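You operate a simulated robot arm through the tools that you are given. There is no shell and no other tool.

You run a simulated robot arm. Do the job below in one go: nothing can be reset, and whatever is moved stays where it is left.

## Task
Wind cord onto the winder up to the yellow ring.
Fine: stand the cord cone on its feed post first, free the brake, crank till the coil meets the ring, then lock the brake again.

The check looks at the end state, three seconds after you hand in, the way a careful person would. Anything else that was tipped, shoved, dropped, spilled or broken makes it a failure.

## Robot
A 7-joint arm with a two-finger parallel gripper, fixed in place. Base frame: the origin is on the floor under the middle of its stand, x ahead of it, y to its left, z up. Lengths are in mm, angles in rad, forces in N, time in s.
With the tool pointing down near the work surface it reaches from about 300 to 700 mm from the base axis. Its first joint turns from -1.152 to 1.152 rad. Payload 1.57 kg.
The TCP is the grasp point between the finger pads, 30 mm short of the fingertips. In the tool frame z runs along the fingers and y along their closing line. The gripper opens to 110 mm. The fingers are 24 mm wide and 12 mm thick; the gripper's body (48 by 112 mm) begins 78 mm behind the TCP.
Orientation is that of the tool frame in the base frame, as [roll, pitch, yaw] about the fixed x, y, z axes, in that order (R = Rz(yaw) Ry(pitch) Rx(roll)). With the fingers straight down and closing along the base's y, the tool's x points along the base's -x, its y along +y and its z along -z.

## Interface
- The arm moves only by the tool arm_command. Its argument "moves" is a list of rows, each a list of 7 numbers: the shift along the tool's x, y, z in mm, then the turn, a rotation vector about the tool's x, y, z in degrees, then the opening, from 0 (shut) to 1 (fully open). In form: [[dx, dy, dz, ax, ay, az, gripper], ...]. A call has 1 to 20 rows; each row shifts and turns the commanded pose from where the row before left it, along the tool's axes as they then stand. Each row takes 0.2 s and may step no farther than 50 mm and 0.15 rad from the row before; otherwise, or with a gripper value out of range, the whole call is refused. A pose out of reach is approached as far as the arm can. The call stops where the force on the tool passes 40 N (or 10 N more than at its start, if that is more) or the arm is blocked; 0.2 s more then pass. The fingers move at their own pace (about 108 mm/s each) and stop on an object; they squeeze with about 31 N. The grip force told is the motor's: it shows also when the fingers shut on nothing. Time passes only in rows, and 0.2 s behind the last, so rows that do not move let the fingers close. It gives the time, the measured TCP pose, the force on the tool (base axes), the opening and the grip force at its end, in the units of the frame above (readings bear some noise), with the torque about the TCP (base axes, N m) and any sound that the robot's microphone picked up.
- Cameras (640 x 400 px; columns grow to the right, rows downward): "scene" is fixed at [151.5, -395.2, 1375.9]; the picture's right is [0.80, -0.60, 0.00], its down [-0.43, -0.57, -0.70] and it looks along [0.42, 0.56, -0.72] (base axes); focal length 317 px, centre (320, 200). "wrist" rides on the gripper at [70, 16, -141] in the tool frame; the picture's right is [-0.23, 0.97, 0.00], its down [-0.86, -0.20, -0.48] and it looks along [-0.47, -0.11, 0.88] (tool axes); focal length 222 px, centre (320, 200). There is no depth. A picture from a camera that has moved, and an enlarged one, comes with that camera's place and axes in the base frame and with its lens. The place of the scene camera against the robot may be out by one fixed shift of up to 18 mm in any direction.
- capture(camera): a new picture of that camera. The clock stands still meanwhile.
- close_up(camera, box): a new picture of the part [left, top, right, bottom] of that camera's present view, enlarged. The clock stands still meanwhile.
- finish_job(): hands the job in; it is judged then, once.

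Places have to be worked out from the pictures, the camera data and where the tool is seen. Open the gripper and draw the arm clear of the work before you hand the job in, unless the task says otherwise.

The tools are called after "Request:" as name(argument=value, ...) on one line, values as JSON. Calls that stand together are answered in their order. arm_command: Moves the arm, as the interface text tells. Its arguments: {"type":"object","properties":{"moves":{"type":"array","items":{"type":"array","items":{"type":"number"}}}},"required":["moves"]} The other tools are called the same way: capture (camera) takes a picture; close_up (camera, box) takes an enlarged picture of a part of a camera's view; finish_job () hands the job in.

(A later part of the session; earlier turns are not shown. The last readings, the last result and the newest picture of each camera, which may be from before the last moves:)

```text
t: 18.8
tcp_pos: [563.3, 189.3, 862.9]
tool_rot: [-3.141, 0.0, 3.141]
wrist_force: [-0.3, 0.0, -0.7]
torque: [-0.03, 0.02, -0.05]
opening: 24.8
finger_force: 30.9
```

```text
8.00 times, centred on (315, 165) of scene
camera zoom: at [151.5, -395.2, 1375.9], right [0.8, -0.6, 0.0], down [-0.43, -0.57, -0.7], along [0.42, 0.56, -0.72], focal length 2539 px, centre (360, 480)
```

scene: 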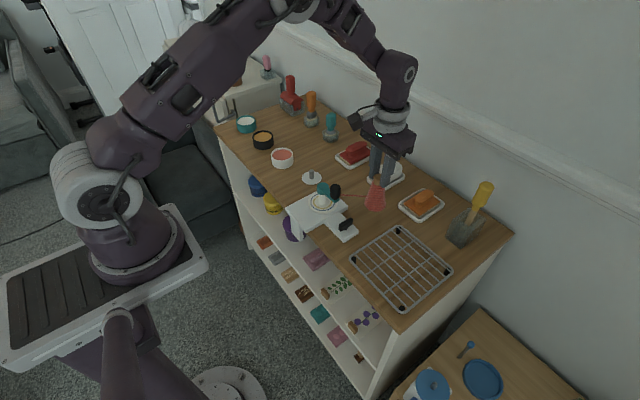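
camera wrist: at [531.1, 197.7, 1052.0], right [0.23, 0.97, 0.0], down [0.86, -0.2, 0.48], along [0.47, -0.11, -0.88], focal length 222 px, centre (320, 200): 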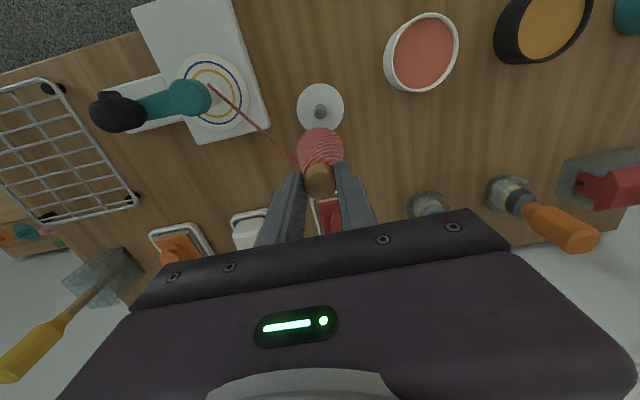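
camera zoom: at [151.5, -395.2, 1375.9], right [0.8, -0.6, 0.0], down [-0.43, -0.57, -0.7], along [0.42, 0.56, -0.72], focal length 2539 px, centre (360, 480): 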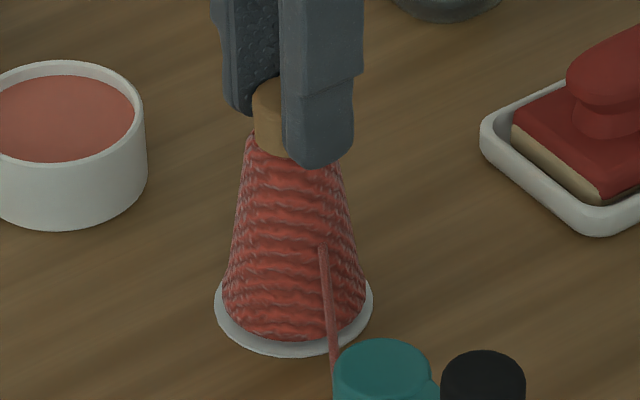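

A rim of disc still shows a small gap (~2–3 mm). I continue 1 mm at a time.

Request:
arm_command(moves=[[0, 0, 1, 0, 0, 0, 0.1], [0, 0, 1, 0, 0, 0, 0.1], [0, 0, 1, 0, 0, 0, 0.1], [0, 0, 0, 0, 0, 0, 0.1]])

Request:
close_up(camera="scene", box=[290, 140, 340, 190])

```text
t: 19.8
tcp_pos: [563.4, 188.8, 857.7]
tool_rot: [-3.141, 0.0, -3.141]
wrist_force: [-0.1, 0.7, -1.0]
torque: [0.05, -0.03, 0.0]
opening: 25.0
finger_force: 30.9
```

```text
8.00 times, centred on (315, 165) of scene
camera zoom: at [151.5, -395.2, 1375.9], right [0.8, -0.6, 0.0], down [-0.43, -0.57, -0.7], along [0.42, 0.56, -0.72], focal length 2539 px, centre (360, 480)
```

zoom: 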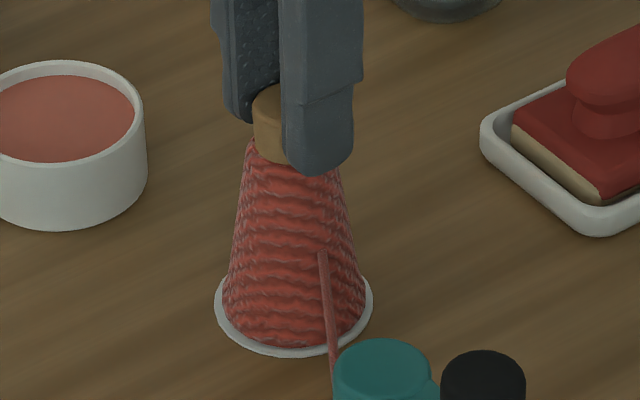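

No contact force yet; I keep going by single millimetres.

Request:
arm_command(moves=[[0, 0, 1, 0, 0, 0, 0.1], [0, 0, 1, 0, 0, 0, 0.1], [0, 0, 0, 0, 0, 0, 0.1]])

Request:
close_up(camera="scene", box=[290, 140, 340, 190])

```text
t: 20.6
tcp_pos: [564.1, 189.8, 858.5]
tool_rot: [-3.141, -0.002, -3.141]
wrist_force: [-0.6, 0.5, -0.9]
torque: [-0.05, 0.01, -0.04]
opening: 24.7
finger_force: 31.2
```

```text
8.00 times, centred on (315, 165) of scene
camera zoom: at [151.5, -395.2, 1375.9], right [0.8, -0.6, 0.0], down [-0.43, -0.57, -0.7], along [0.42, 0.56, -0.72], focal length 2539 px, centre (360, 480)
```

zoom: 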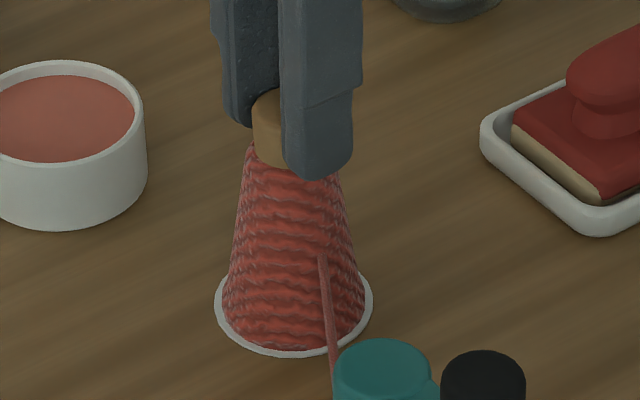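

The rim around the cone now looks nearly even, so it's about to seat. I lower 2 more mm in 1 mm steps.

Request:
arm_command(moves=[[0, 0, 1, 0, 0, 0, 0.1], [0, 0, 0, 0, 0, 0, 0.1], [0, 0, 1, 0, 0, 0, 0.1], [0, 0, 0, 0, 0, 0, 0.1]])

Request:
close_up(camera="scene", box=[290, 140, 340, 190])

```text
t: 21.6
tcp_pos: [563.1, 190.4, 855.8]
tool_rot: [3.141, 0.003, -3.141]
wrist_force: [-3.0, -2.9, 16.4]
torque: [-0.08, 0.23, 0.02]
opening: 24.7
finger_force: 31.3
```

```text
8.00 times, centred on (315, 165) of scene
camera zoom: at [151.2, -395.3, 1375.9], right [0.8, -0.6, 0.0], down [-0.43, -0.57, -0.7], along [0.42, 0.56, -0.72], focal length 2539 px, centre (360, 480)
```

zoom: 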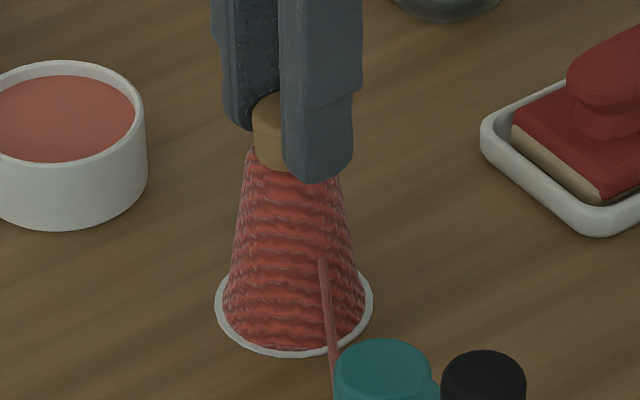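

Contact force of 16 N shows the cone is seated on the disc. I ease up 1 mm, open the fingers, then rise clear.

Request:
arm_command(moves=[[0, 0, -1, 0, 0, 0, 0.1], [0, 0, 0, 0, 0, 0, 0.3], [0, 0, 0, 0, 0, 0, 0.45], [0, 0, 0, 0, 0, 0, 0.45], [0, 0, -20, 0, 0, 0, 0.45], [0, 0, -40, 0, 0, 0, 0.45], [0, 0, -40, 0, 0, 0, 0.45]])

Request:
close_up(camera="scene", box=[270, 130, 370, 240])

Request:
capture(camera="wrist")

```text
t: 23.2
tcp_pos: [563.6, 189.2, 955.5]
tool_rot: [3.141, 0.001, 3.14]
wrist_force: [-0.4, 0.5, -0.9]
torque: [0.02, 0.03, 0.01]
opening: 49.4
finger_force: 0.1
```

```text
3.64 times, centred on (320, 185) of scene
camera zoom: at [151.5, -395.2, 1375.9], right [0.8, -0.6, 0.0], down [-0.43, -0.57, -0.7], along [0.42, 0.56, -0.72], focal length 1154 px, centre (320, 254)
```

zoom: 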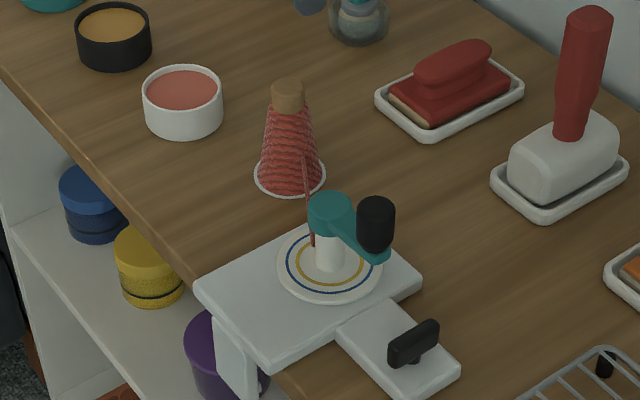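

```text
taken
camera wrist: at [494.2, 206.4, 1098.6], right [0.23, 0.97, 0.0], down [0.86, -0.2, 0.48], along [0.47, -0.11, -0.88], focal length 222 px, centre (320, 200)
```

wrist: 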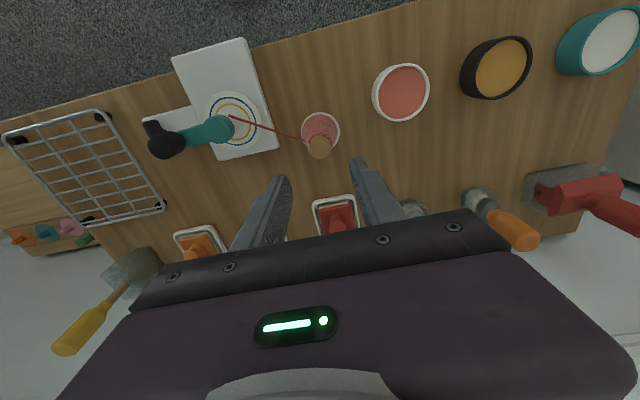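

The cone stands on its post and the gripper is free. I zoom in on the hub, cord and brake from here.

Request:
close_up(camera="wrist", box=[130, 30, 350, 175])

Request:
close_up(camera="scene", box=[295, 175, 365, 240])

```text
2.76 times, centred on (240, 102) of wrist
camera zoom: at [494.2, 206.4, 1098.6], right [0.23, 0.97, 0.0], down [0.86, -0.2, 0.48], along [0.47, -0.11, -0.88], focal length 613 px, centre (541, 469)
```

zoom: 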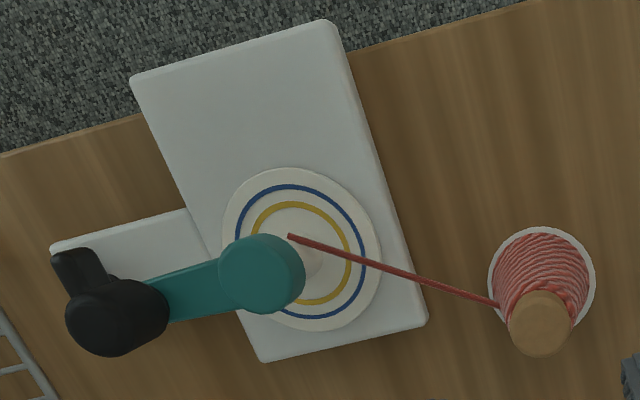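

```text
6.15 times, centred on (330, 208) of scene
camera zoom: at [151.5, -395.2, 1375.9], right [0.8, -0.6, 0.0], down [-0.43, -0.57, -0.7], along [0.42, 0.56, -0.72], focal length 1953 px, centre (258, 154)
```

zoom: 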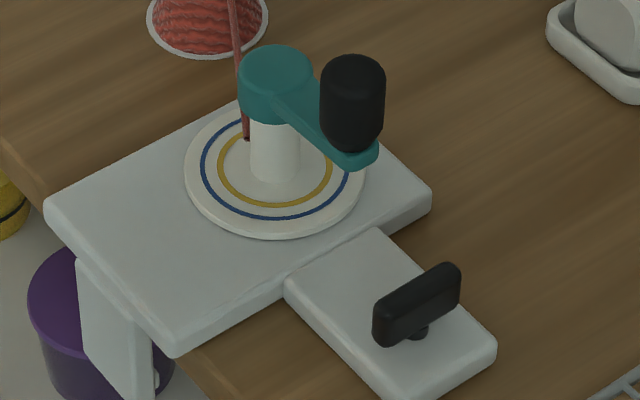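

The cord meets the hub on its -x side, so winding is counter-clockwise seen from above. Next is the brake: I cross over the winder at this safe height to stand above the toggle.

Request:
arm_command(moves=[[9.3, -36.6, 0, 0, 0, 0, 0.45], [9.3, -36.6, 0, 0, 0, 0, 0.45], [9.3, -36.6, 0, 0, 0, 0, 0.45], [9.3, -36.6, 0, 0, 0, 0, 0.45], [9.3, -36.6, 0, 0, 0, 0, 0.45], [9.3, -36.6, 0, 0, 0, 0, 0.45], [0, 0, 40, 0, 0, 0, 0.45], [0, 0, 0, 0, 0, 0, 0.45]])

Request:
capture(camera="wrist")

Request:
close_up(camera="wrist", box=[270, 110, 370, 200])

Request:
close_up(camera="scene", box=[295, 175, 375, 245])

```text
t: 25.0
tcp_pos: [505.8, -30.1, 915.0]
tool_rot: [-3.141, 0.001, 3.14]
wrist_force: [0.4, 0.3, -1.1]
torque: [0.03, 0.01, -0.01]
opening: 49.7
finger_force: 0.0
```

```text
taken
camera wrist: at [437.2, -12.3, 1057.3], right [0.23, 0.97, 0.0], down [0.86, -0.2, 0.48], along [0.47, -0.11, -0.88], focal length 222 px, centre (320, 200)
```

wrist: 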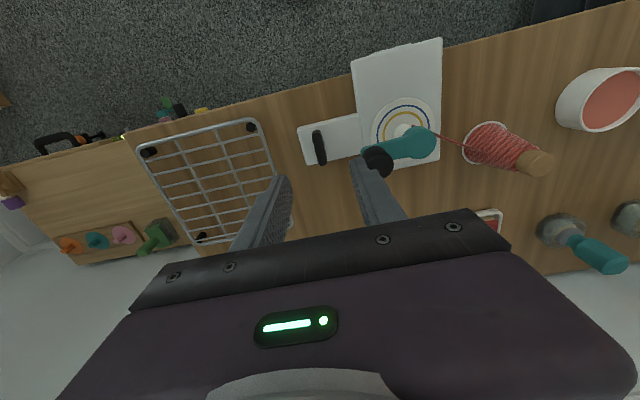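

```text
4.44 times, centred on (320, 155) of wrist
camera zoom: at [437.2, -12.3, 1057.3], right [0.23, 0.97, 0.0], down [0.86, -0.2, 0.48], along [0.47, -0.11, -0.88], focal length 987 px, centre (320, 400)
```

zoom: 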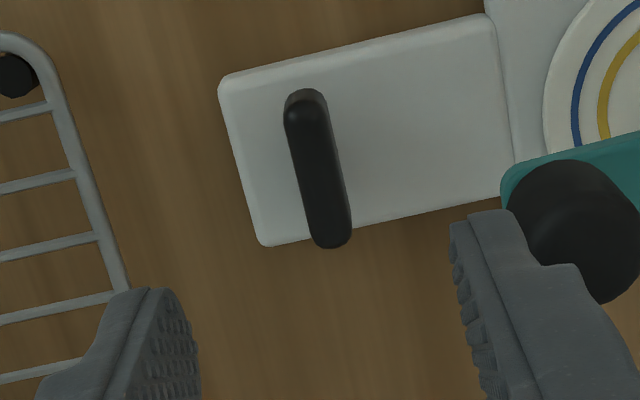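

```text
5.71 times, centred on (335, 210) of scene
camera zoom: at [151.5, -395.2, 1375.9], right [0.8, -0.6, 0.0], down [-0.43, -0.57, -0.7], along [0.42, 0.56, -0.72], focal length 1814 px, centre (234, 143)
```

zoom: 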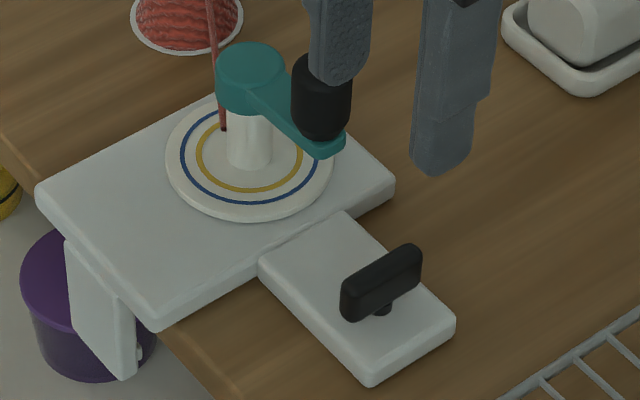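

The toggle sits right under the tool (≈0.7 mm off), lying along x, and the knob is close on the +y side. I narrow the fingers to ~28 mm and lower 72 mm for a closer look.

Request:
arm_command(moves=[[-0.7, -0.7, 0, 0, 0, 0, 0.26], [0, 0, 24, 0, 0, 0, 0.26], [0, 0, 24, 0, 0, 0, 0.26], [0, 0, 24, 0, 0, 0, 0.26], [0, 0, 0, 0, 0, 0, 0.26]])

Request:
capture(camera="wrist")

Request:
close_up(camera="wrist", box=[270, 120, 370, 210])

Request:
close_up(camera="scene", box=[305, 175, 385, 245])

```text
t: 26.2
tcp_pos: [507.0, -30.3, 844.0]
tool_rot: [-3.14, -0.001, 3.141]
wrist_force: [-0.9, 0.0, -0.3]
torque: [0.0, -0.01, 0.01]
opening: 28.8
finger_force: 0.0
```

```text
taken
camera wrist: at [437.3, -13.8, 986.7], right [0.23, 0.97, 0.0], down [0.86, -0.2, 0.48], along [0.47, -0.11, -0.88], focal length 222 px, centre (320, 200)
```

wrist: 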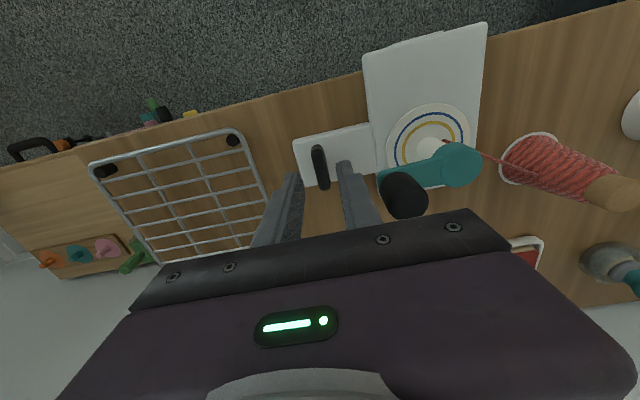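

```text
4.44 times, centred on (320, 165) of wrist
camera zoom: at [437.3, -13.8, 986.7], right [0.23, 0.97, 0.0], down [0.86, -0.2, 0.48], along [0.47, -0.11, -0.88], focal length 987 px, centre (320, 356)
```

zoom: 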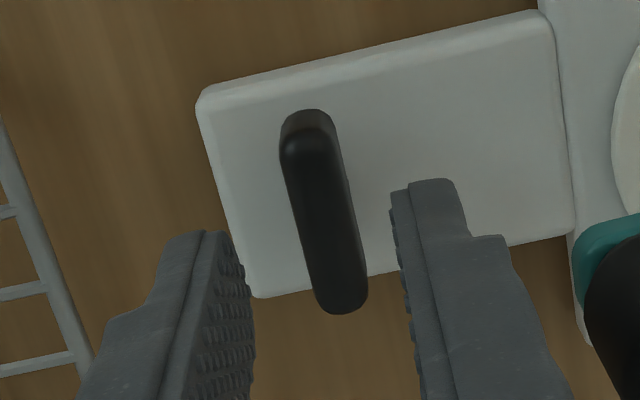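

```text
5.71 times, centred on (345, 210) of scene
camera zoom: at [151.5, -395.2, 1375.9], right [0.8, -0.6, 0.0], down [-0.43, -0.57, -0.7], along [0.42, 0.56, -0.72], focal length 1814 px, centre (177, 143)
```

zoom: 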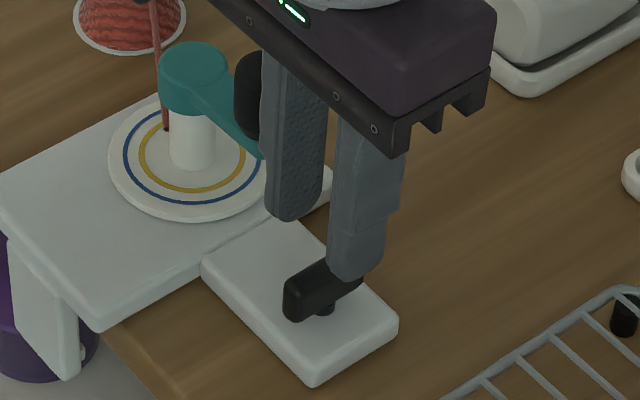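

The toggle is straddled with ~10 mm each side; it is rotated about -3° from x, its top I judge at z ≈ 800 over a block top of ~776. I align 3°, lower 26 mm in small steps and check.

Request:
arm_command(moves=[[-1.7, 0.4, 0, 0, 0, 3, 0.26], [0, 0, 7, 0, 0, 0, 0.26], [0, 0, 7, 0, 0, 0, 0.26], [0, 0, 6, 0, 0, 0, 0.26], [0, 0, 6, 0, 0, 0, 0.26], [0, 0, 0, 0, 0, 0, 0.26]])

Request:
close_up(camera="wrist", box=[270, 130, 370, 220])

Request:
close_up(camera="scene", box=[315, 190, 375, 245])

```text
t: 27.6
tcp_pos: [510.0, -30.1, 819.5]
tool_rot: [-3.141, -0.001, 3.088]
wrist_force: [-0.5, 0.4, -0.2]
torque: [0.01, 0.01, 0.01]
opening: 28.5
finger_force: 0.1
```

```text
4.44 times, centred on (320, 175) of wrist
camera zoom: at [440.7, -10.0, 960.7], right [0.28, 0.96, 0.0], down [0.84, -0.24, 0.48], along [0.46, -0.13, -0.88], focal length 987 px, centre (320, 311)
```

zoom: 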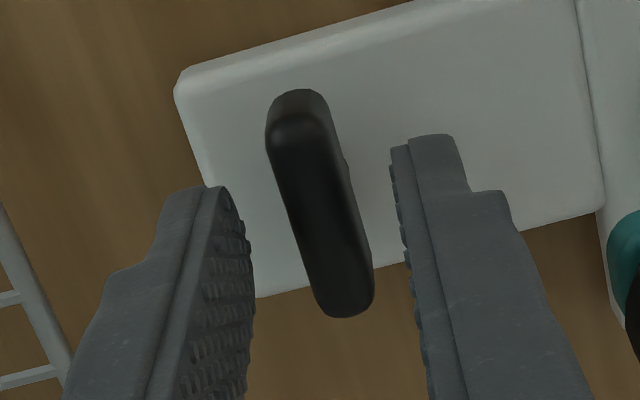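

```text
7.27 times, centred on (345, 218) of scene
camera zoom: at [151.5, -395.2, 1375.9], right [0.8, -0.6, 0.0], down [-0.43, -0.57, -0.7], along [0.42, 0.56, -0.72], focal length 2308 px, centre (138, 73)
```

zoom: 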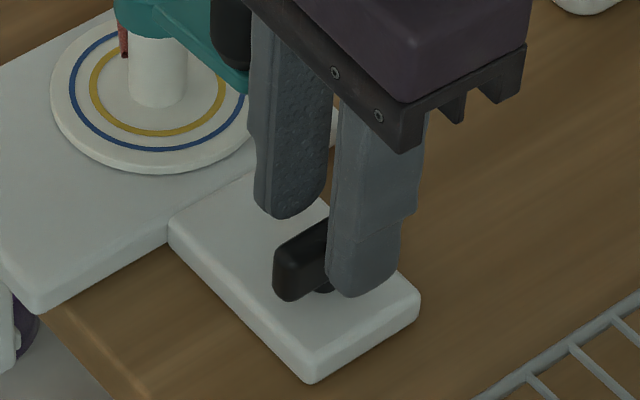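

Toggle is aligned and centred between the fingertips, overlapping about 10+ mm of its height. I close gently on it.

Request:
arm_command(moves=[[0, 0, 2, 0, 0, 0, 0.26], [0, 0, 0, 0, 0, 0, 0.15], [0, 0, 0, 0, 0, 0, 0.05], [0, 0, 0, 0, 0, 0, 0.02], [0, 0, 0, 0, 0, 0, 0.02]])

Request:
close_up(camera="wrist", box=[270, 130, 370, 220])

Request:
close_up(camera="scene", box=[315, 190, 375, 245])

```text
t: 28.8
tcp_pos: [510.6, -30.2, 816.0]
tool_rot: [3.141, -0.001, 3.092]
wrist_force: [0.3, 0.2, 0.3]
torque: [0.02, 0.02, 0.76]
opening: 13.1
finger_force: 29.7
```

```text
4.44 times, centred on (320, 175) of wrist
camera zoom: at [441.3, -10.0, 959.1], right [0.28, 0.96, 0.0], down [0.84, -0.24, 0.48], along [0.46, -0.13, -0.88], focal length 987 px, centre (320, 311)
```

zoom: 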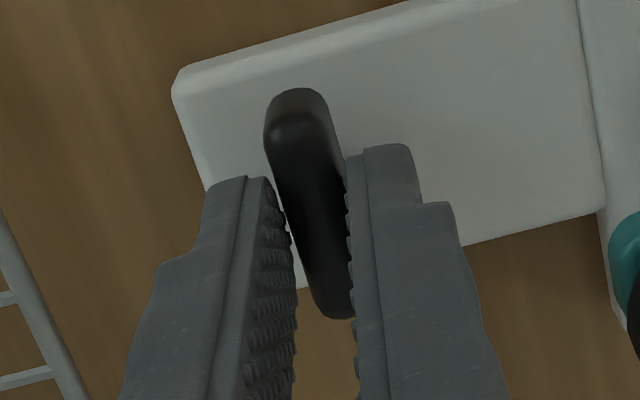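

```text
7.27 times, centred on (345, 218) of scene
camera zoom: at [151.5, -395.2, 1375.9], right [0.8, -0.6, 0.0], down [-0.43, -0.57, -0.7], along [0.42, 0.56, -0.72], focal length 2308 px, centre (138, 73)
```

zoom: 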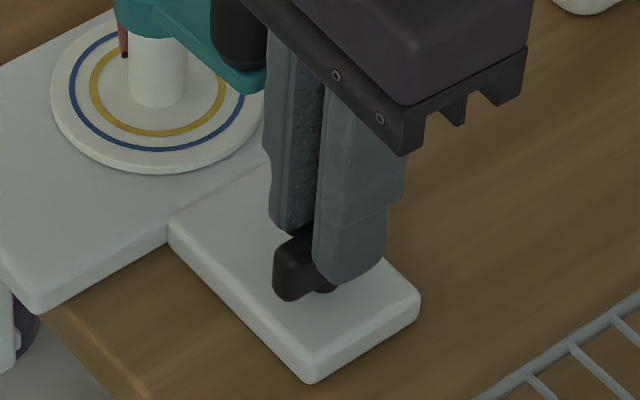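

The grip reads 0.76 N·m of twist and a 13 mm opening: the toggle sits slightly counter-clockwise of my finger angle. I turn the tool back +3° about z and see whether the twist disappears.

Request:
arm_command(moves=[[0, 0, 0, 0, 0, -3, 0.02], [0, 0, 0, 0, 0, 0, 0.02]])

```text
t: 29.4
tcp_pos: [509.7, -30.2, 816.0]
tool_rot: [-3.141, -0.001, -3.14]
wrist_force: [0.7, 4.0, 10.3]
torque: [0.11, 0.52, -0.01]
opening: 11.9
finger_force: 29.1
```

Twist is now zero at yaw 0 with opening 11.9 mm. I try turning the toggle counter-clockwise in small steps and watch the torque.

Request:
arm_command(moves=[[0, 0, 0, 0, 0, -4, 0.02], [0, 0, 0, 0, 0, -4, 0.02], [0, 0, 0, 0, 0, 0, 0.02]])

Request:
close_up(camera="wrist", box=[270, 130, 370, 220])

Request:
close_up(camera="scene", box=[315, 190, 375, 245])

```text
t: 30.2
tcp_pos: [509.5, -29.2, 816.5]
tool_rot: [-3.141, 0.002, -3.0]
wrist_force: [-4.8, 4.8, 27.2]
torque: [0.11, 0.11, -0.01]
opening: 12.1
finger_force: 29.2
```

```text
4.44 times, centred on (320, 175) of wrist
camera zoom: at [438.7, -23.5, 958.8], right [0.09, 1.0, 0.0], down [0.87, -0.08, 0.48], along [0.48, -0.04, -0.88], focal length 987 px, centre (320, 311)
```

zoom: 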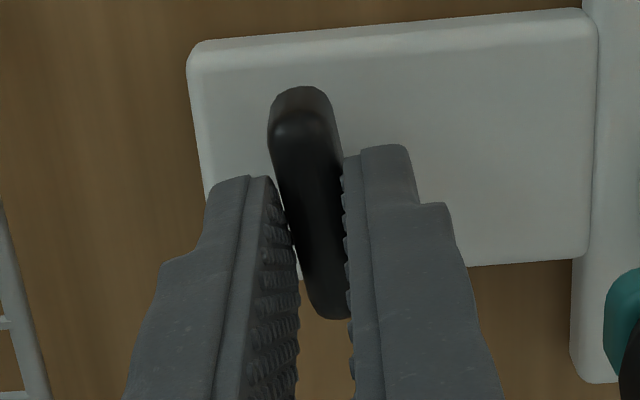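

```text
7.27 times, centred on (345, 218) of scene
camera zoom: at [151.0, -395.1, 1376.0], right [0.8, -0.6, 0.0], down [-0.43, -0.57, -0.7], along [0.42, 0.56, -0.72], focal length 2308 px, centre (138, 73)
```

zoom: 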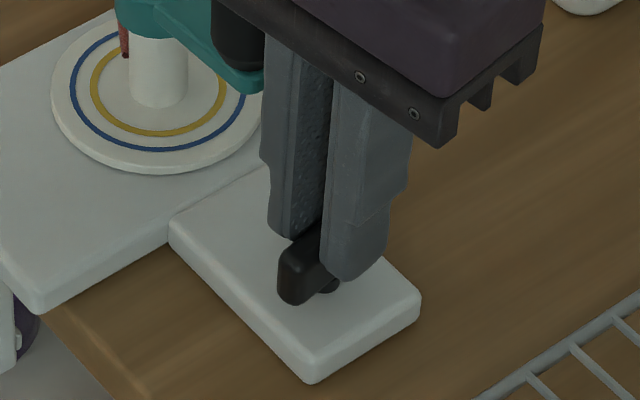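

The toggle turns freely with the fingers, but 27 N of vertical load has built up, so I'll re-grip: open slightly, rise 2 mm, and close again.

Request:
arm_command(moves=[[0, 0, 0, 0, 0, 0, 0.2], [0, 0, -2, 0, 0, 0, 0.2], [0, 0, 0, 0, 0, 0, 0.2]])

Request:
close_up(camera="wrist", box=[270, 130, 370, 220])

Request:
close_up(camera="scene", box=[315, 190, 375, 245])

```text
t: 31.0
tcp_pos: [511.5, -29.8, 817.3]
tool_rot: [-3.141, 0.0, -3.003]
wrist_force: [-0.3, 0.0, 0.7]
torque: [-0.03, -0.02, 0.0]
opening: 21.9
finger_force: 0.1
```

```text
4.44 times, centred on (320, 175) of wrist
camera zoom: at [439.1, -23.4, 960.0], right [0.09, 1.0, 0.0], down [0.87, -0.08, 0.48], along [0.48, -0.04, -0.88], focal length 987 px, centre (320, 311)
```

zoom: 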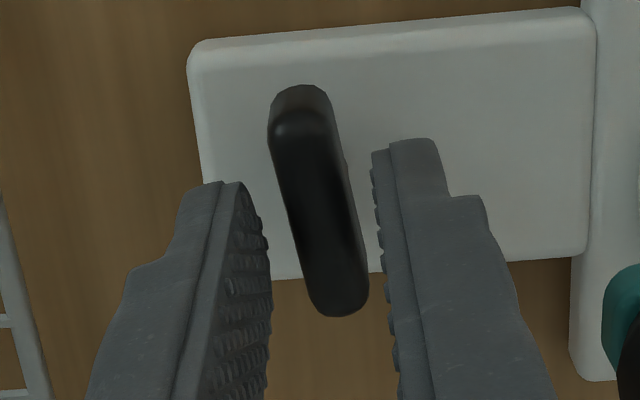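

```text
7.27 times, centred on (345, 218) of scene
camera zoom: at [151.5, -395.2, 1375.9], right [0.8, -0.6, 0.0], down [-0.43, -0.57, -0.7], along [0.42, 0.56, -0.72], focal length 2308 px, centre (138, 73)
```

zoom: 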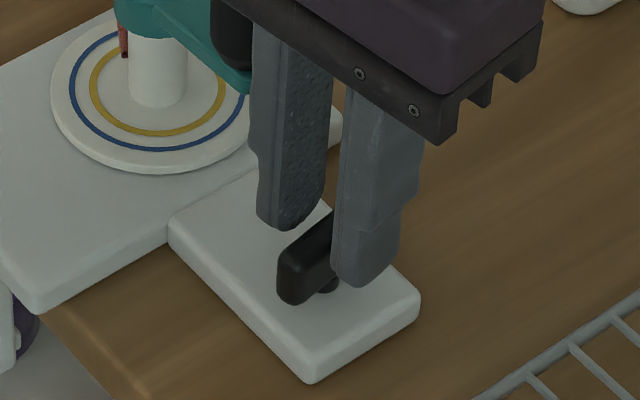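

The toggle holds its new angle and turned freely. I close again and continue turning counter-clockwise in 7° steps.

Request:
arm_command(moves=[[0, 0, 0, 0, 0, 0, 0.02], [0, 0, 0, 0, 0, 0, 0.02], [0, 0, 0, 0, 0, -7, 0.02], [0, 0, 0, 0, 0, -7, 0.02], [0, 0, 0, 0, 0, -7, 0.02], [0, 0, 0, 0, 0, 0, 0.02]])

Request:
close_up(camera="scene", box=[315, 190, 375, 245])

```text
t: 32.4
tcp_pos: [511.7, -30.9, 817.3]
tool_rot: [-3.142, 0.0, -2.634]
wrist_force: [8.6, 0.4, -26.2]
torque: [0.04, -0.28, 0.02]
opening: 11.9
finger_force: 29.0
```

```text
7.27 times, centred on (345, 218) of scene
camera zoom: at [152.1, -395.2, 1375.8], right [0.8, -0.6, 0.0], down [-0.43, -0.57, -0.7], along [0.42, 0.56, -0.72], focal length 2308 px, centre (138, 73)
```

zoom: 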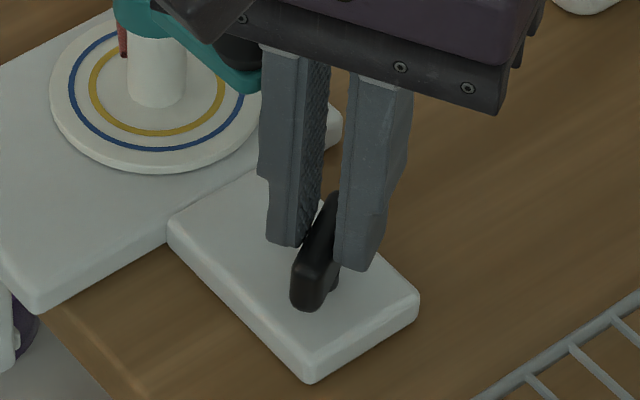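

The toggle is now at about 29° and following; the vertical load is just small height mismatch while clamped. I continue in steps, easing height by 1 mm.

Request:
arm_command(moves=[[0, 0, 1, 0, 0, -7, 0.02], [0, 0, 0, 0, 0, -7, 0.02], [0, 0, 0, 0, 0, -7, 0.02], [0, 0, 0, 0, 0, 0, 0.02]])

Request:
close_up(camera="scene", box=[315, 190, 375, 245])

```text
t: 33.4
tcp_pos: [510.6, -29.9, 817.1]
tool_rot: [-3.141, -0.001, -2.268]
wrist_force: [0.1, -2.5, 6.5]
torque: [0.17, -0.17, 0.01]
opening: 11.9
finger_force: 29.0
```

```text
7.27 times, centred on (345, 218) of scene
camera zoom: at [151.4, -395.2, 1375.9], right [0.8, -0.6, 0.0], down [-0.43, -0.57, -0.7], along [0.42, 0.56, -0.72], focal length 2308 px, centre (138, 73)
```

zoom: 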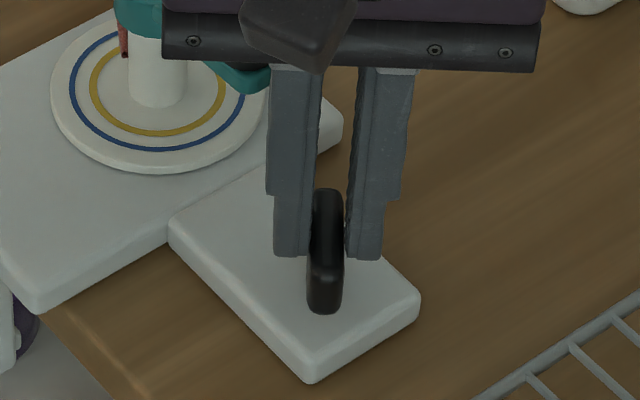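

At 50° with no resistance. I keep on toward 90°.

Request:
arm_command(moves=[[0, 0, 0, 0, 0, -7, 0.02], [0, 0, 0, 0, 0, -7, 0.02], [0, 0, 0, 0, 0, -7, 0.02], [0, 0, 0, 0, 0, 0, 0.02]])

Request:
close_up(camera="scene", box=[315, 190, 375, 245])

```text
t: 34.4
tcp_pos: [511.2, -29.7, 818.2]
tool_rot: [-3.138, 0.001, -1.901]
wrist_force: [5.3, -4.2, 27.8]
torque: [-0.11, -0.11, -0.01]
opening: 11.9
finger_force: 29.2
```

```text
7.27 times, centred on (345, 218) of scene
camera zoom: at [151.2, -395.3, 1375.9], right [0.8, -0.6, 0.0], down [-0.43, -0.57, -0.7], along [0.42, 0.56, -0.72], focal length 2308 px, centre (138, 73)
```

zoom: 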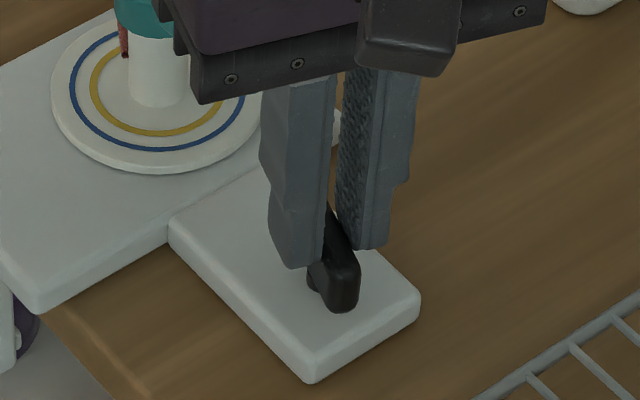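

At 71° now. I raise 0.7 mm to relieve the vertical load and turn the last ~19°.

Request:
arm_command(moves=[[0, 0, -0.7, 0, 0, -6.5, 0.02], [0, 0, 0, 0, 0, -6.5, 0.02], [0, 0, 0, 0, 0, -6, 0.02], [0, 0, 0, 0, 0, 0, 0.02]])

Request:
close_up(camera="scene", box=[315, 190, 375, 245])

```text
t: 35.4
tcp_pos: [510.1, -29.8, 818.6]
tool_rot: [3.142, 0.001, -1.57]
wrist_force: [19.2, -8.0, -9.0]
torque: [0.07, -0.52, -0.11]
opening: 11.8
finger_force: 29.2
```

```text
7.27 times, centred on (345, 218) of scene
camera zoom: at [152.1, -395.4, 1375.8], right [0.8, -0.6, 0.0], down [-0.43, -0.57, -0.7], along [0.42, 0.56, -0.72], focal length 2308 px, centre (138, 73)
```

zoom: 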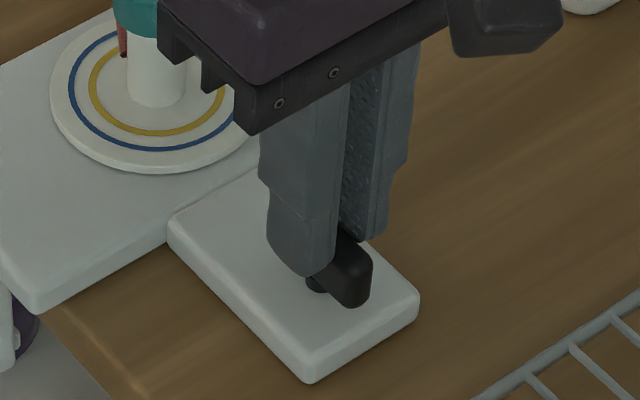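

The toggle now lies along y, with a first hint of resistance (-0.11 N·m). I turn 3° more to feel whether this is the end stop.

Request:
arm_command(moves=[[0, 0, 0, 0, 0, -3, 0.02], [0, 0, 0, 0, 0, 0, 0.02]])

```text
t: 36.0
tcp_pos: [509.9, -31.7, 817.7]
tool_rot: [-3.142, -0.001, -1.519]
wrist_force: [19.0, -10.5, -6.2]
torque: [0.09, -0.38, -0.79]
opening: 12.9
finger_force: 30.1
```

-0.79 N·m: that's the end stop at ~90°, so the brake should now be free. I turn back 3° to unload, open, and rise clear.

Request:
arm_command(moves=[[0, 0, 0, 0, 0, 3, 0.02], [0, 0, 0, 0, 0, 0, 0.15], [0, 0, 0, 0, 0, 0, 0.26], [0, 0, 0, 0, 0, 0, 0.26], [0, 0, -20, 0, 0, 0, 0.26], [0, 0, -40, 0, 0, 0, 0.26], [0, 0, -40, 0, 0, 0, 0.3]])

Request:
close_up(camera="scene", box=[285, 160, 375, 245])

Request:
capture(camera="wrist")

```text
t: 37.6
tcp_pos: [509.0, -30.8, 918.2]
tool_rot: [-3.142, 0.001, -1.571]
wrist_force: [0.3, 0.8, -0.1]
torque: [0.0, 0.0, 0.01]
opening: 32.9
finger_force: 0.0
```

```text
4.71 times, centred on (330, 202) of scene
camera zoom: at [151.5, -395.2, 1375.9], right [0.8, -0.6, 0.0], down [-0.43, -0.57, -0.7], along [0.42, 0.56, -0.72], focal length 1494 px, centre (273, 188)
```

zoom: 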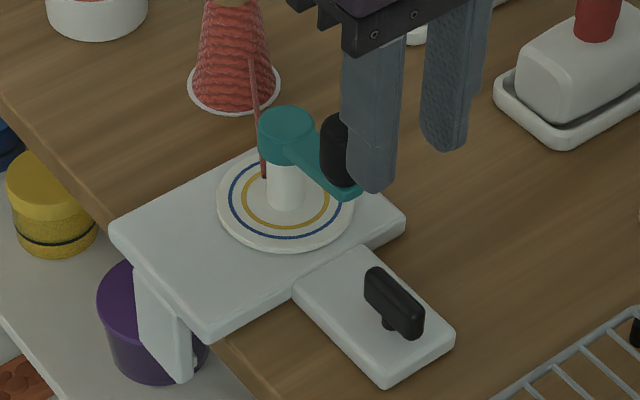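

```text
taken
camera wrist: at [493.0, -100.4, 1061.5], right [-0.97, 0.23, 0.0], down [0.2, 0.86, 0.48], along [0.11, 0.47, -0.88], focal length 222 px, centre (320, 200)
```

wrist: 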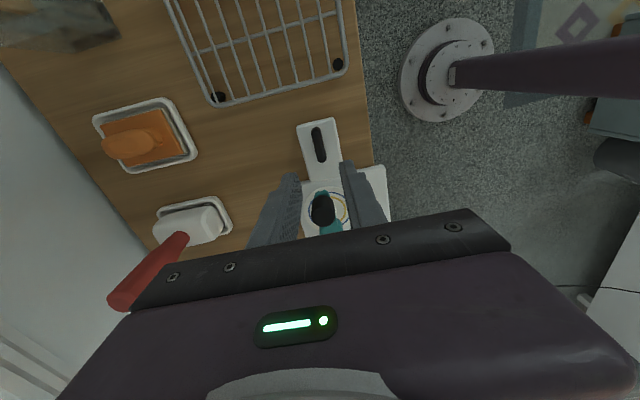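

The toggle now stands parallel to its block (free). I turn the tool back to its neutral yaw while rising slightly, then move for a good look at the winder.

Request:
arm_command(moves=[[0, 0, -5, 0, 0, 8.2, 0.5], [0, 0, -5, 0, 0, 8.2, 0.5], [0, 0, -5, 0, 0, 8.2, 0.5], [0, 0, -5, 0, 0, 8.2, 0.5], [0, 0, 0, 0, 0, 8.2, 0.5], [0, 0, 0, 0, 0, 8.2, 0.5], [0, 0, 0, 0, 0, 8.2, 0.7], [0, 0, 0, 0, 0, 8.2, 1], [0, 0, 0, 0, 0, 8.2, 1], [0, 0, 0, 0, 0, 8.2, 1], [0, 0, 0, 0, 0, 8, 1], [0, 0, 0, 0, 0, 0, 1]])

```text
t: 40.2
tcp_pos: [510.1, -30.4, 937.5]
tool_rot: [3.141, 0.001, 3.14]
wrist_force: [-0.7, -0.3, -0.4]
torque: [0.0, -0.03, -0.03]
opening: 109.9
finger_force: 0.0
```

Back at neutral yaw. I move over to view the winder from (460, 80).

Request:
arm_command(moves=[[13, 36, 0, 0, 0, 0, 1], [13, 36, 0, 0, 0, 0, 1], [13, 36, 0, 0, 0, 0, 1], [0, 0, 0, 0, 0, 0, 1]])

Request:
close_up(camera="wrist", box=[240, 90, 400, 220])

Request:
close_up(camera="scene", box=[290, 170, 365, 235])

```text
t: 41.2
tcp_pos: [471.1, 77.5, 939.5]
tool_rot: [3.141, 0.0, 3.141]
wrist_force: [1.2, 0.4, 0.2]
torque: [0.0, 0.01, 0.02]
opening: 109.8
finger_force: 0.0
```

```text
3.08 times, centred on (320, 155) of wrist
camera zoom: at [400.3, 94.3, 1082.4], right [0.23, 0.97, 0.0], down [0.85, -0.2, 0.48], along [0.47, -0.11, -0.88], focal length 684 px, centre (320, 338)
```

zoom: 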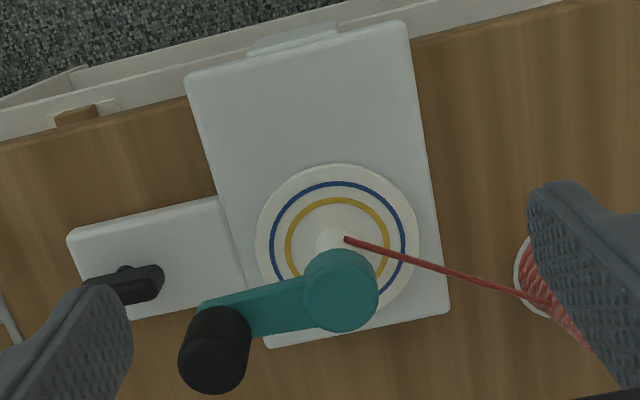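

```text
6.15 times, centred on (328, 202) of scene
camera zoom: at [151.5, -395.2, 1375.9], right [0.8, -0.6, 0.0], down [-0.43, -0.57, -0.7], along [0.42, 0.56, -0.72], focal length 1953 px, centre (274, 185)
```

zoom: 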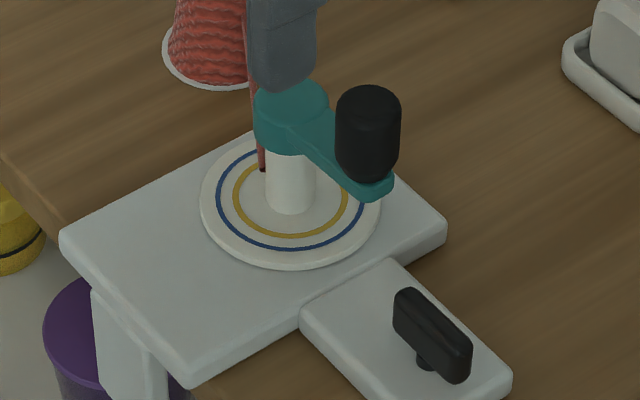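

From both cameras I place the hub axis at about (514.5, 74.5) and the knob at about (516.5, 26), ~25 mm wide with its top near z 850–862. I move above the knob with the fingers opened to ~40 mm and look.

Request:
arm_command(moves=[[-15.3, -17.4, 0, 0, 0, 0, 0.36], [-15.3, -17.4, 0, 0, 0, 0, 0.36], [-15.2, -17.3, 0, 0, 0, 0, 0.36], [0, 0, 20, 0, 0, 0, 0.36], [0, 0, 0, 0, 0, 0, 0.36]])

Request:
capture(camera="wrist")

Request:
close_up(camera="wrist", box=[260, 110, 380, 220])

Request:
close_up(camera="scene", box=[300, 160, 380, 235])

```text
t: 42.4
tcp_pos: [516.7, 25.2, 918.1]
tool_rot: [-3.141, 0.0, -3.14]
wrist_force: [-0.4, 0.6, -0.1]
torque: [0.02, 0.0, -0.03]
opening: 39.7
finger_force: 0.1
```

```text
taken
camera wrist: at [447.0, 41.5, 1060.2], right [0.23, 0.97, 0.0], down [0.86, -0.2, 0.48], along [0.47, -0.11, -0.88], focal length 222 px, centre (320, 200)
```

wrist: 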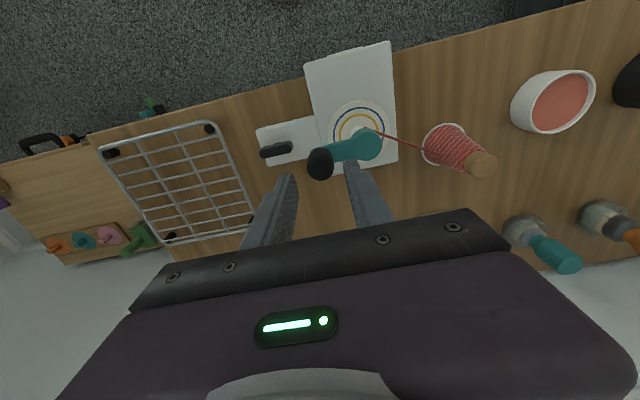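

```text
3.64 times, centred on (320, 165) of wrist
camera zoom: at [447.0, 41.5, 1060.2], right [0.23, 0.97, 0.0], down [0.86, -0.2, 0.48], along [0.47, -0.11, -0.88], focal length 808 px, centre (320, 327)
```

zoom: 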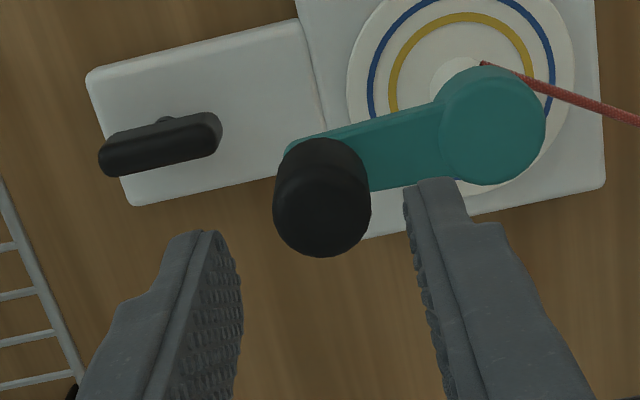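

```text
5.33 times, centred on (340, 198) of scene
camera zoom: at [151.5, -395.2, 1375.9], right [0.8, -0.6, 0.0], down [-0.43, -0.57, -0.7], along [0.42, 0.56, -0.72], focal length 1693 px, centre (213, 213)
```

zoom: 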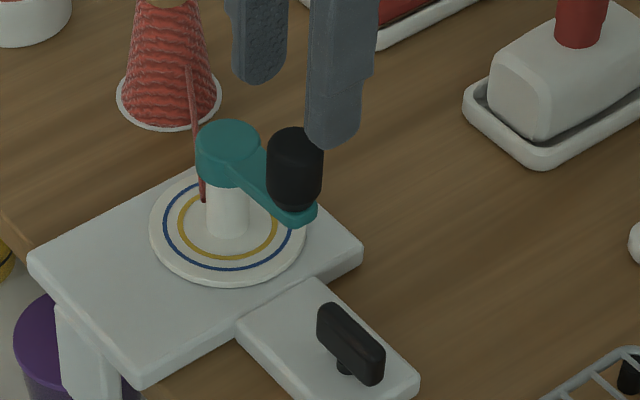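

Knob is ≈1.5 mm ahead of the tool axis; hub axis refined to ≈(515, 75.6), crank radius ≈50 mm. I correct and lower to TCP z ≈ 868 around the knob.

Request:
arm_command(moves=[[-1.5, -0.2, 10, 0, 0, 0, 0.34], [0, 0, 15, 0, 0, 0, 0.34], [0, 0, 15, 0, 0, 0, 0.34], [0, 0, 10, 0, 0, 0, 0.34], [0, 0, 0, 0, 0, 0, 0.34]])

Request:
close_up(camera="wrist", box=[260, 120, 380, 230])

Request:
close_up(camera="scene", box=[300, 160, 380, 235])

```text
t: 43.6
tcp_pos: [516.7, 25.3, 867.1]
tool_rot: [3.141, -0.001, 3.14]
wrist_force: [0.1, -0.1, -1.2]
torque: [0.02, 0.02, 0.0]
opening: 37.1
finger_force: 0.0
```

```text
3.64 times, centred on (320, 175) of wrist
camera zoom: at [447.1, 41.4, 1009.7], right [0.23, 0.97, 0.0], down [0.86, -0.2, 0.48], along [0.47, -0.11, -0.88], focal length 808 px, centre (320, 291)
```

zoom: 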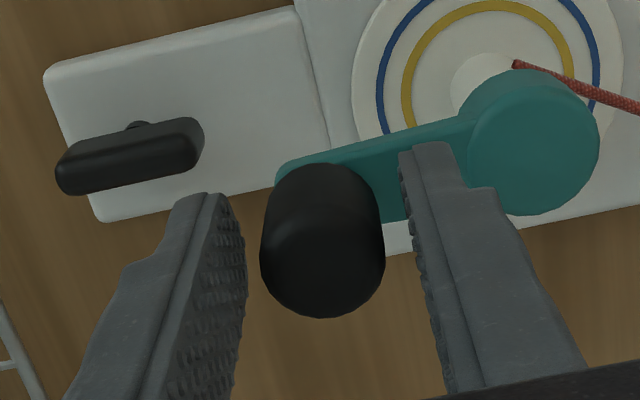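

```text
5.33 times, centred on (340, 198) of scene
camera zoom: at [151.5, -395.2, 1375.9], right [0.8, -0.6, 0.0], down [-0.43, -0.57, -0.7], along [0.42, 0.56, -0.72], focal length 1693 px, centre (213, 213)
```

zoom: 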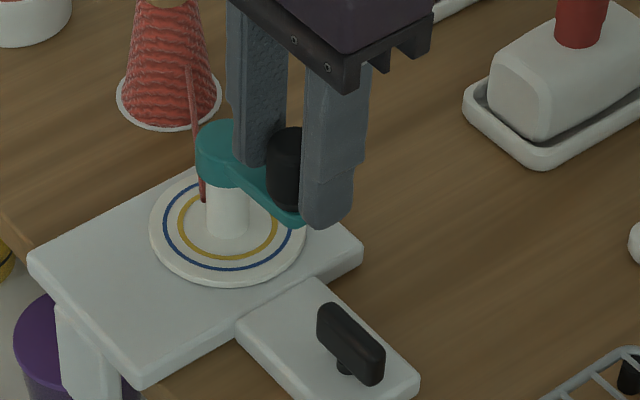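

Knob is centred between the pads with ~27 mm of overlap. I close on it.

Request:
arm_command(moves=[[0, 0, 0, 0, 0, 0, 0.2], [0, 0, 0, 0, 0, 0, 0.1], [0, 0, 0, 0, 0, 0, 0.1], [0, 0, 0, 0, 0, 0, 0.1]])

```text
t: 44.6
tcp_pos: [517.2, 24.2, 866.1]
tool_rot: [-3.141, 0.0, 3.14]
wrist_force: [0.2, 2.3, -5.0]
torque: [-0.04, -0.08, 0.01]
opening: 25.3
finger_force: 36.7
```

The knob is held (25 mm) with little force. I try a short 30° counter-clockwise arc about (515.3, 75.6) and watch the forces.

Request:
arm_command(moves=[[-8.6, 1.2, 0, 0, 0, 0, 0.1], [-8.3, 2.7, 0, 0, 0, 0, 0.1], [-7.7, 4.1, 0, 0, 0, 0, 0.1], [0, 0, 0, 0, 0, 0, 0.1]])

Request:
close_up(camera="scene", box=[290, 160, 370, 235])

Request:
close_up(camera="wrist", box=[260, 90, 420, 230])

```text
t: 45.6
tcp_pos: [542.5, 33.3, 866.5]
tool_rot: [-3.139, 0.002, 3.14]
wrist_force: [7.1, -10.9, -4.4]
torque: [-0.24, -0.08, -0.02]
opening: 25.2
finger_force: 36.8
```

```text
5.33 times, centred on (330, 198) of scene
camera zoom: at [151.7, -395.5, 1375.8], right [0.8, -0.6, 0.0], down [-0.43, -0.57, -0.7], along [0.42, 0.56, -0.72], focal length 1693 px, centre (267, 213)
```

zoom: 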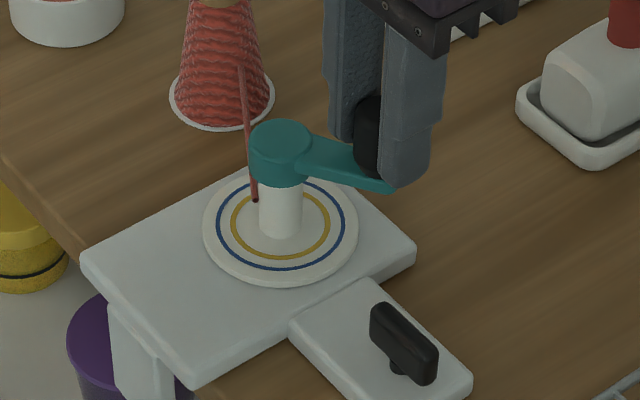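

```text
2.86 times, centred on (340, 160) of wrist
camera zoom: at [472.8, 49.0, 1009.6], right [0.23, 0.97, 0.0], down [0.85, -0.2, 0.48], along [0.47, -0.11, -0.88], focal length 635 px, centre (263, 314)
```

zoom: 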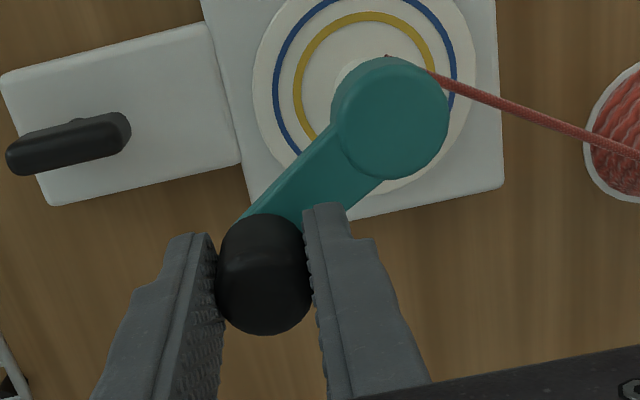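

The crank turned 30° freely; the 13 N is purely radial, so the true radius is ~1 mm larger on this side. I continue 60° with R = 51.

Request:
arm_command(moves=[[-10.7, 7.8, 0, 0, 0, 0, 0.1], [-7.5, 11.0, 0, 0, 0, 0, 0.1], [-4.4, 12.6, 0, 0, 0, 0, 0.1], [-1.0, 13.3, 0, 0, 0, 0, 0.1], [0, 0, 0, 0, 0, 0, 0.1]])

```text
t: 46.8
tcp_pos: [567.5, 79.4, 867.5]
tool_rot: [3.141, -0.003, -3.141]
wrist_force: [11.5, 0.9, -18.3]
torque: [0.25, 0.0, 0.03]
opening: 25.4
finger_force: 37.2
```

Still ~11 N outward at φ≈3°, so I shift my estimate of the axis to (516.7, 76.2), R 50.8, and continue through the next 90°.

Request:
arm_command(moves=[[1.2, 13.5, 0.4, 0, 0, 0, 0.1], [5.7, 12.0, 0, 0, 0, 0, 0.1], [8.6, 10.0, 0, 0, 0, 0, 0.1], [0, 0, 0, 0, 0, 0, 0.1]])

Request:
arm_command(moves=[[10.9, 7.6, 0, 0, 0, 0, 0.1], [12.5, 4.4, 0, 0, 0, 0, 0.1], [13.3, 1.0, 0, 0, 0, 0, 0.1], [0, 0, 0, 0, 0, 0, 0.1]])

Request:
close_up(camera="scene", box=[270, 140, 370, 235])

Request:
capture(camera="wrist")

```text
t: 47.8
tcp_pos: [551.1, 112.4, 867.2]
tool_rot: [-3.14, -0.002, 3.139]
wrist_force: [-10.1, -11.2, 9.2]
torque: [-0.26, 0.35, -0.01]
opening: 25.3
finger_force: 36.6
```

```text
t: 48.8
tcp_pos: [515.6, 124.4, 867.2]
tool_rot: [-3.139, 0.003, 3.139]
wrist_force: [2.0, -26.3, 8.4]
torque: [-0.49, -0.75, -0.06]
opening: 25.3
finger_force: 37.5
```

```text
4.21 times, centred on (320, 188) of scene
camera zoom: at [151.4, -395.9, 1375.7], right [0.8, -0.6, 0.0], down [-0.43, -0.57, -0.7], along [0.42, 0.56, -0.72], focal length 1336 px, centre (320, 253)
```

zoom: 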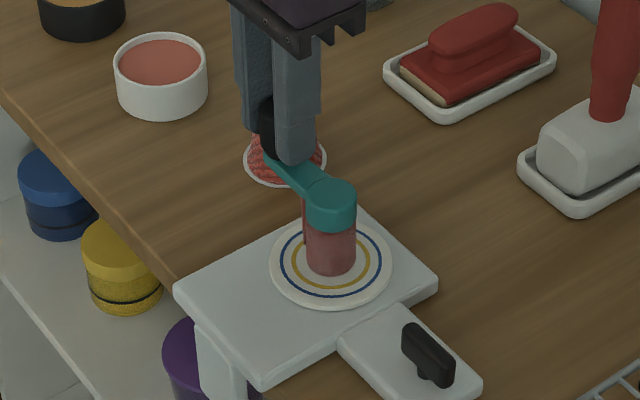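

```text
taken
camera wrist: at [445.0, 141.8, 1009.7], right [0.23, 0.97, 0.0], down [0.85, -0.2, 0.48], along [0.47, -0.11, -0.88], focal length 222 px, centre (320, 200)
```

wrist: 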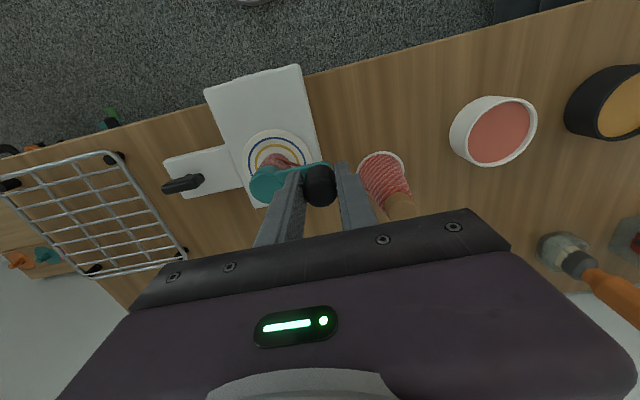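

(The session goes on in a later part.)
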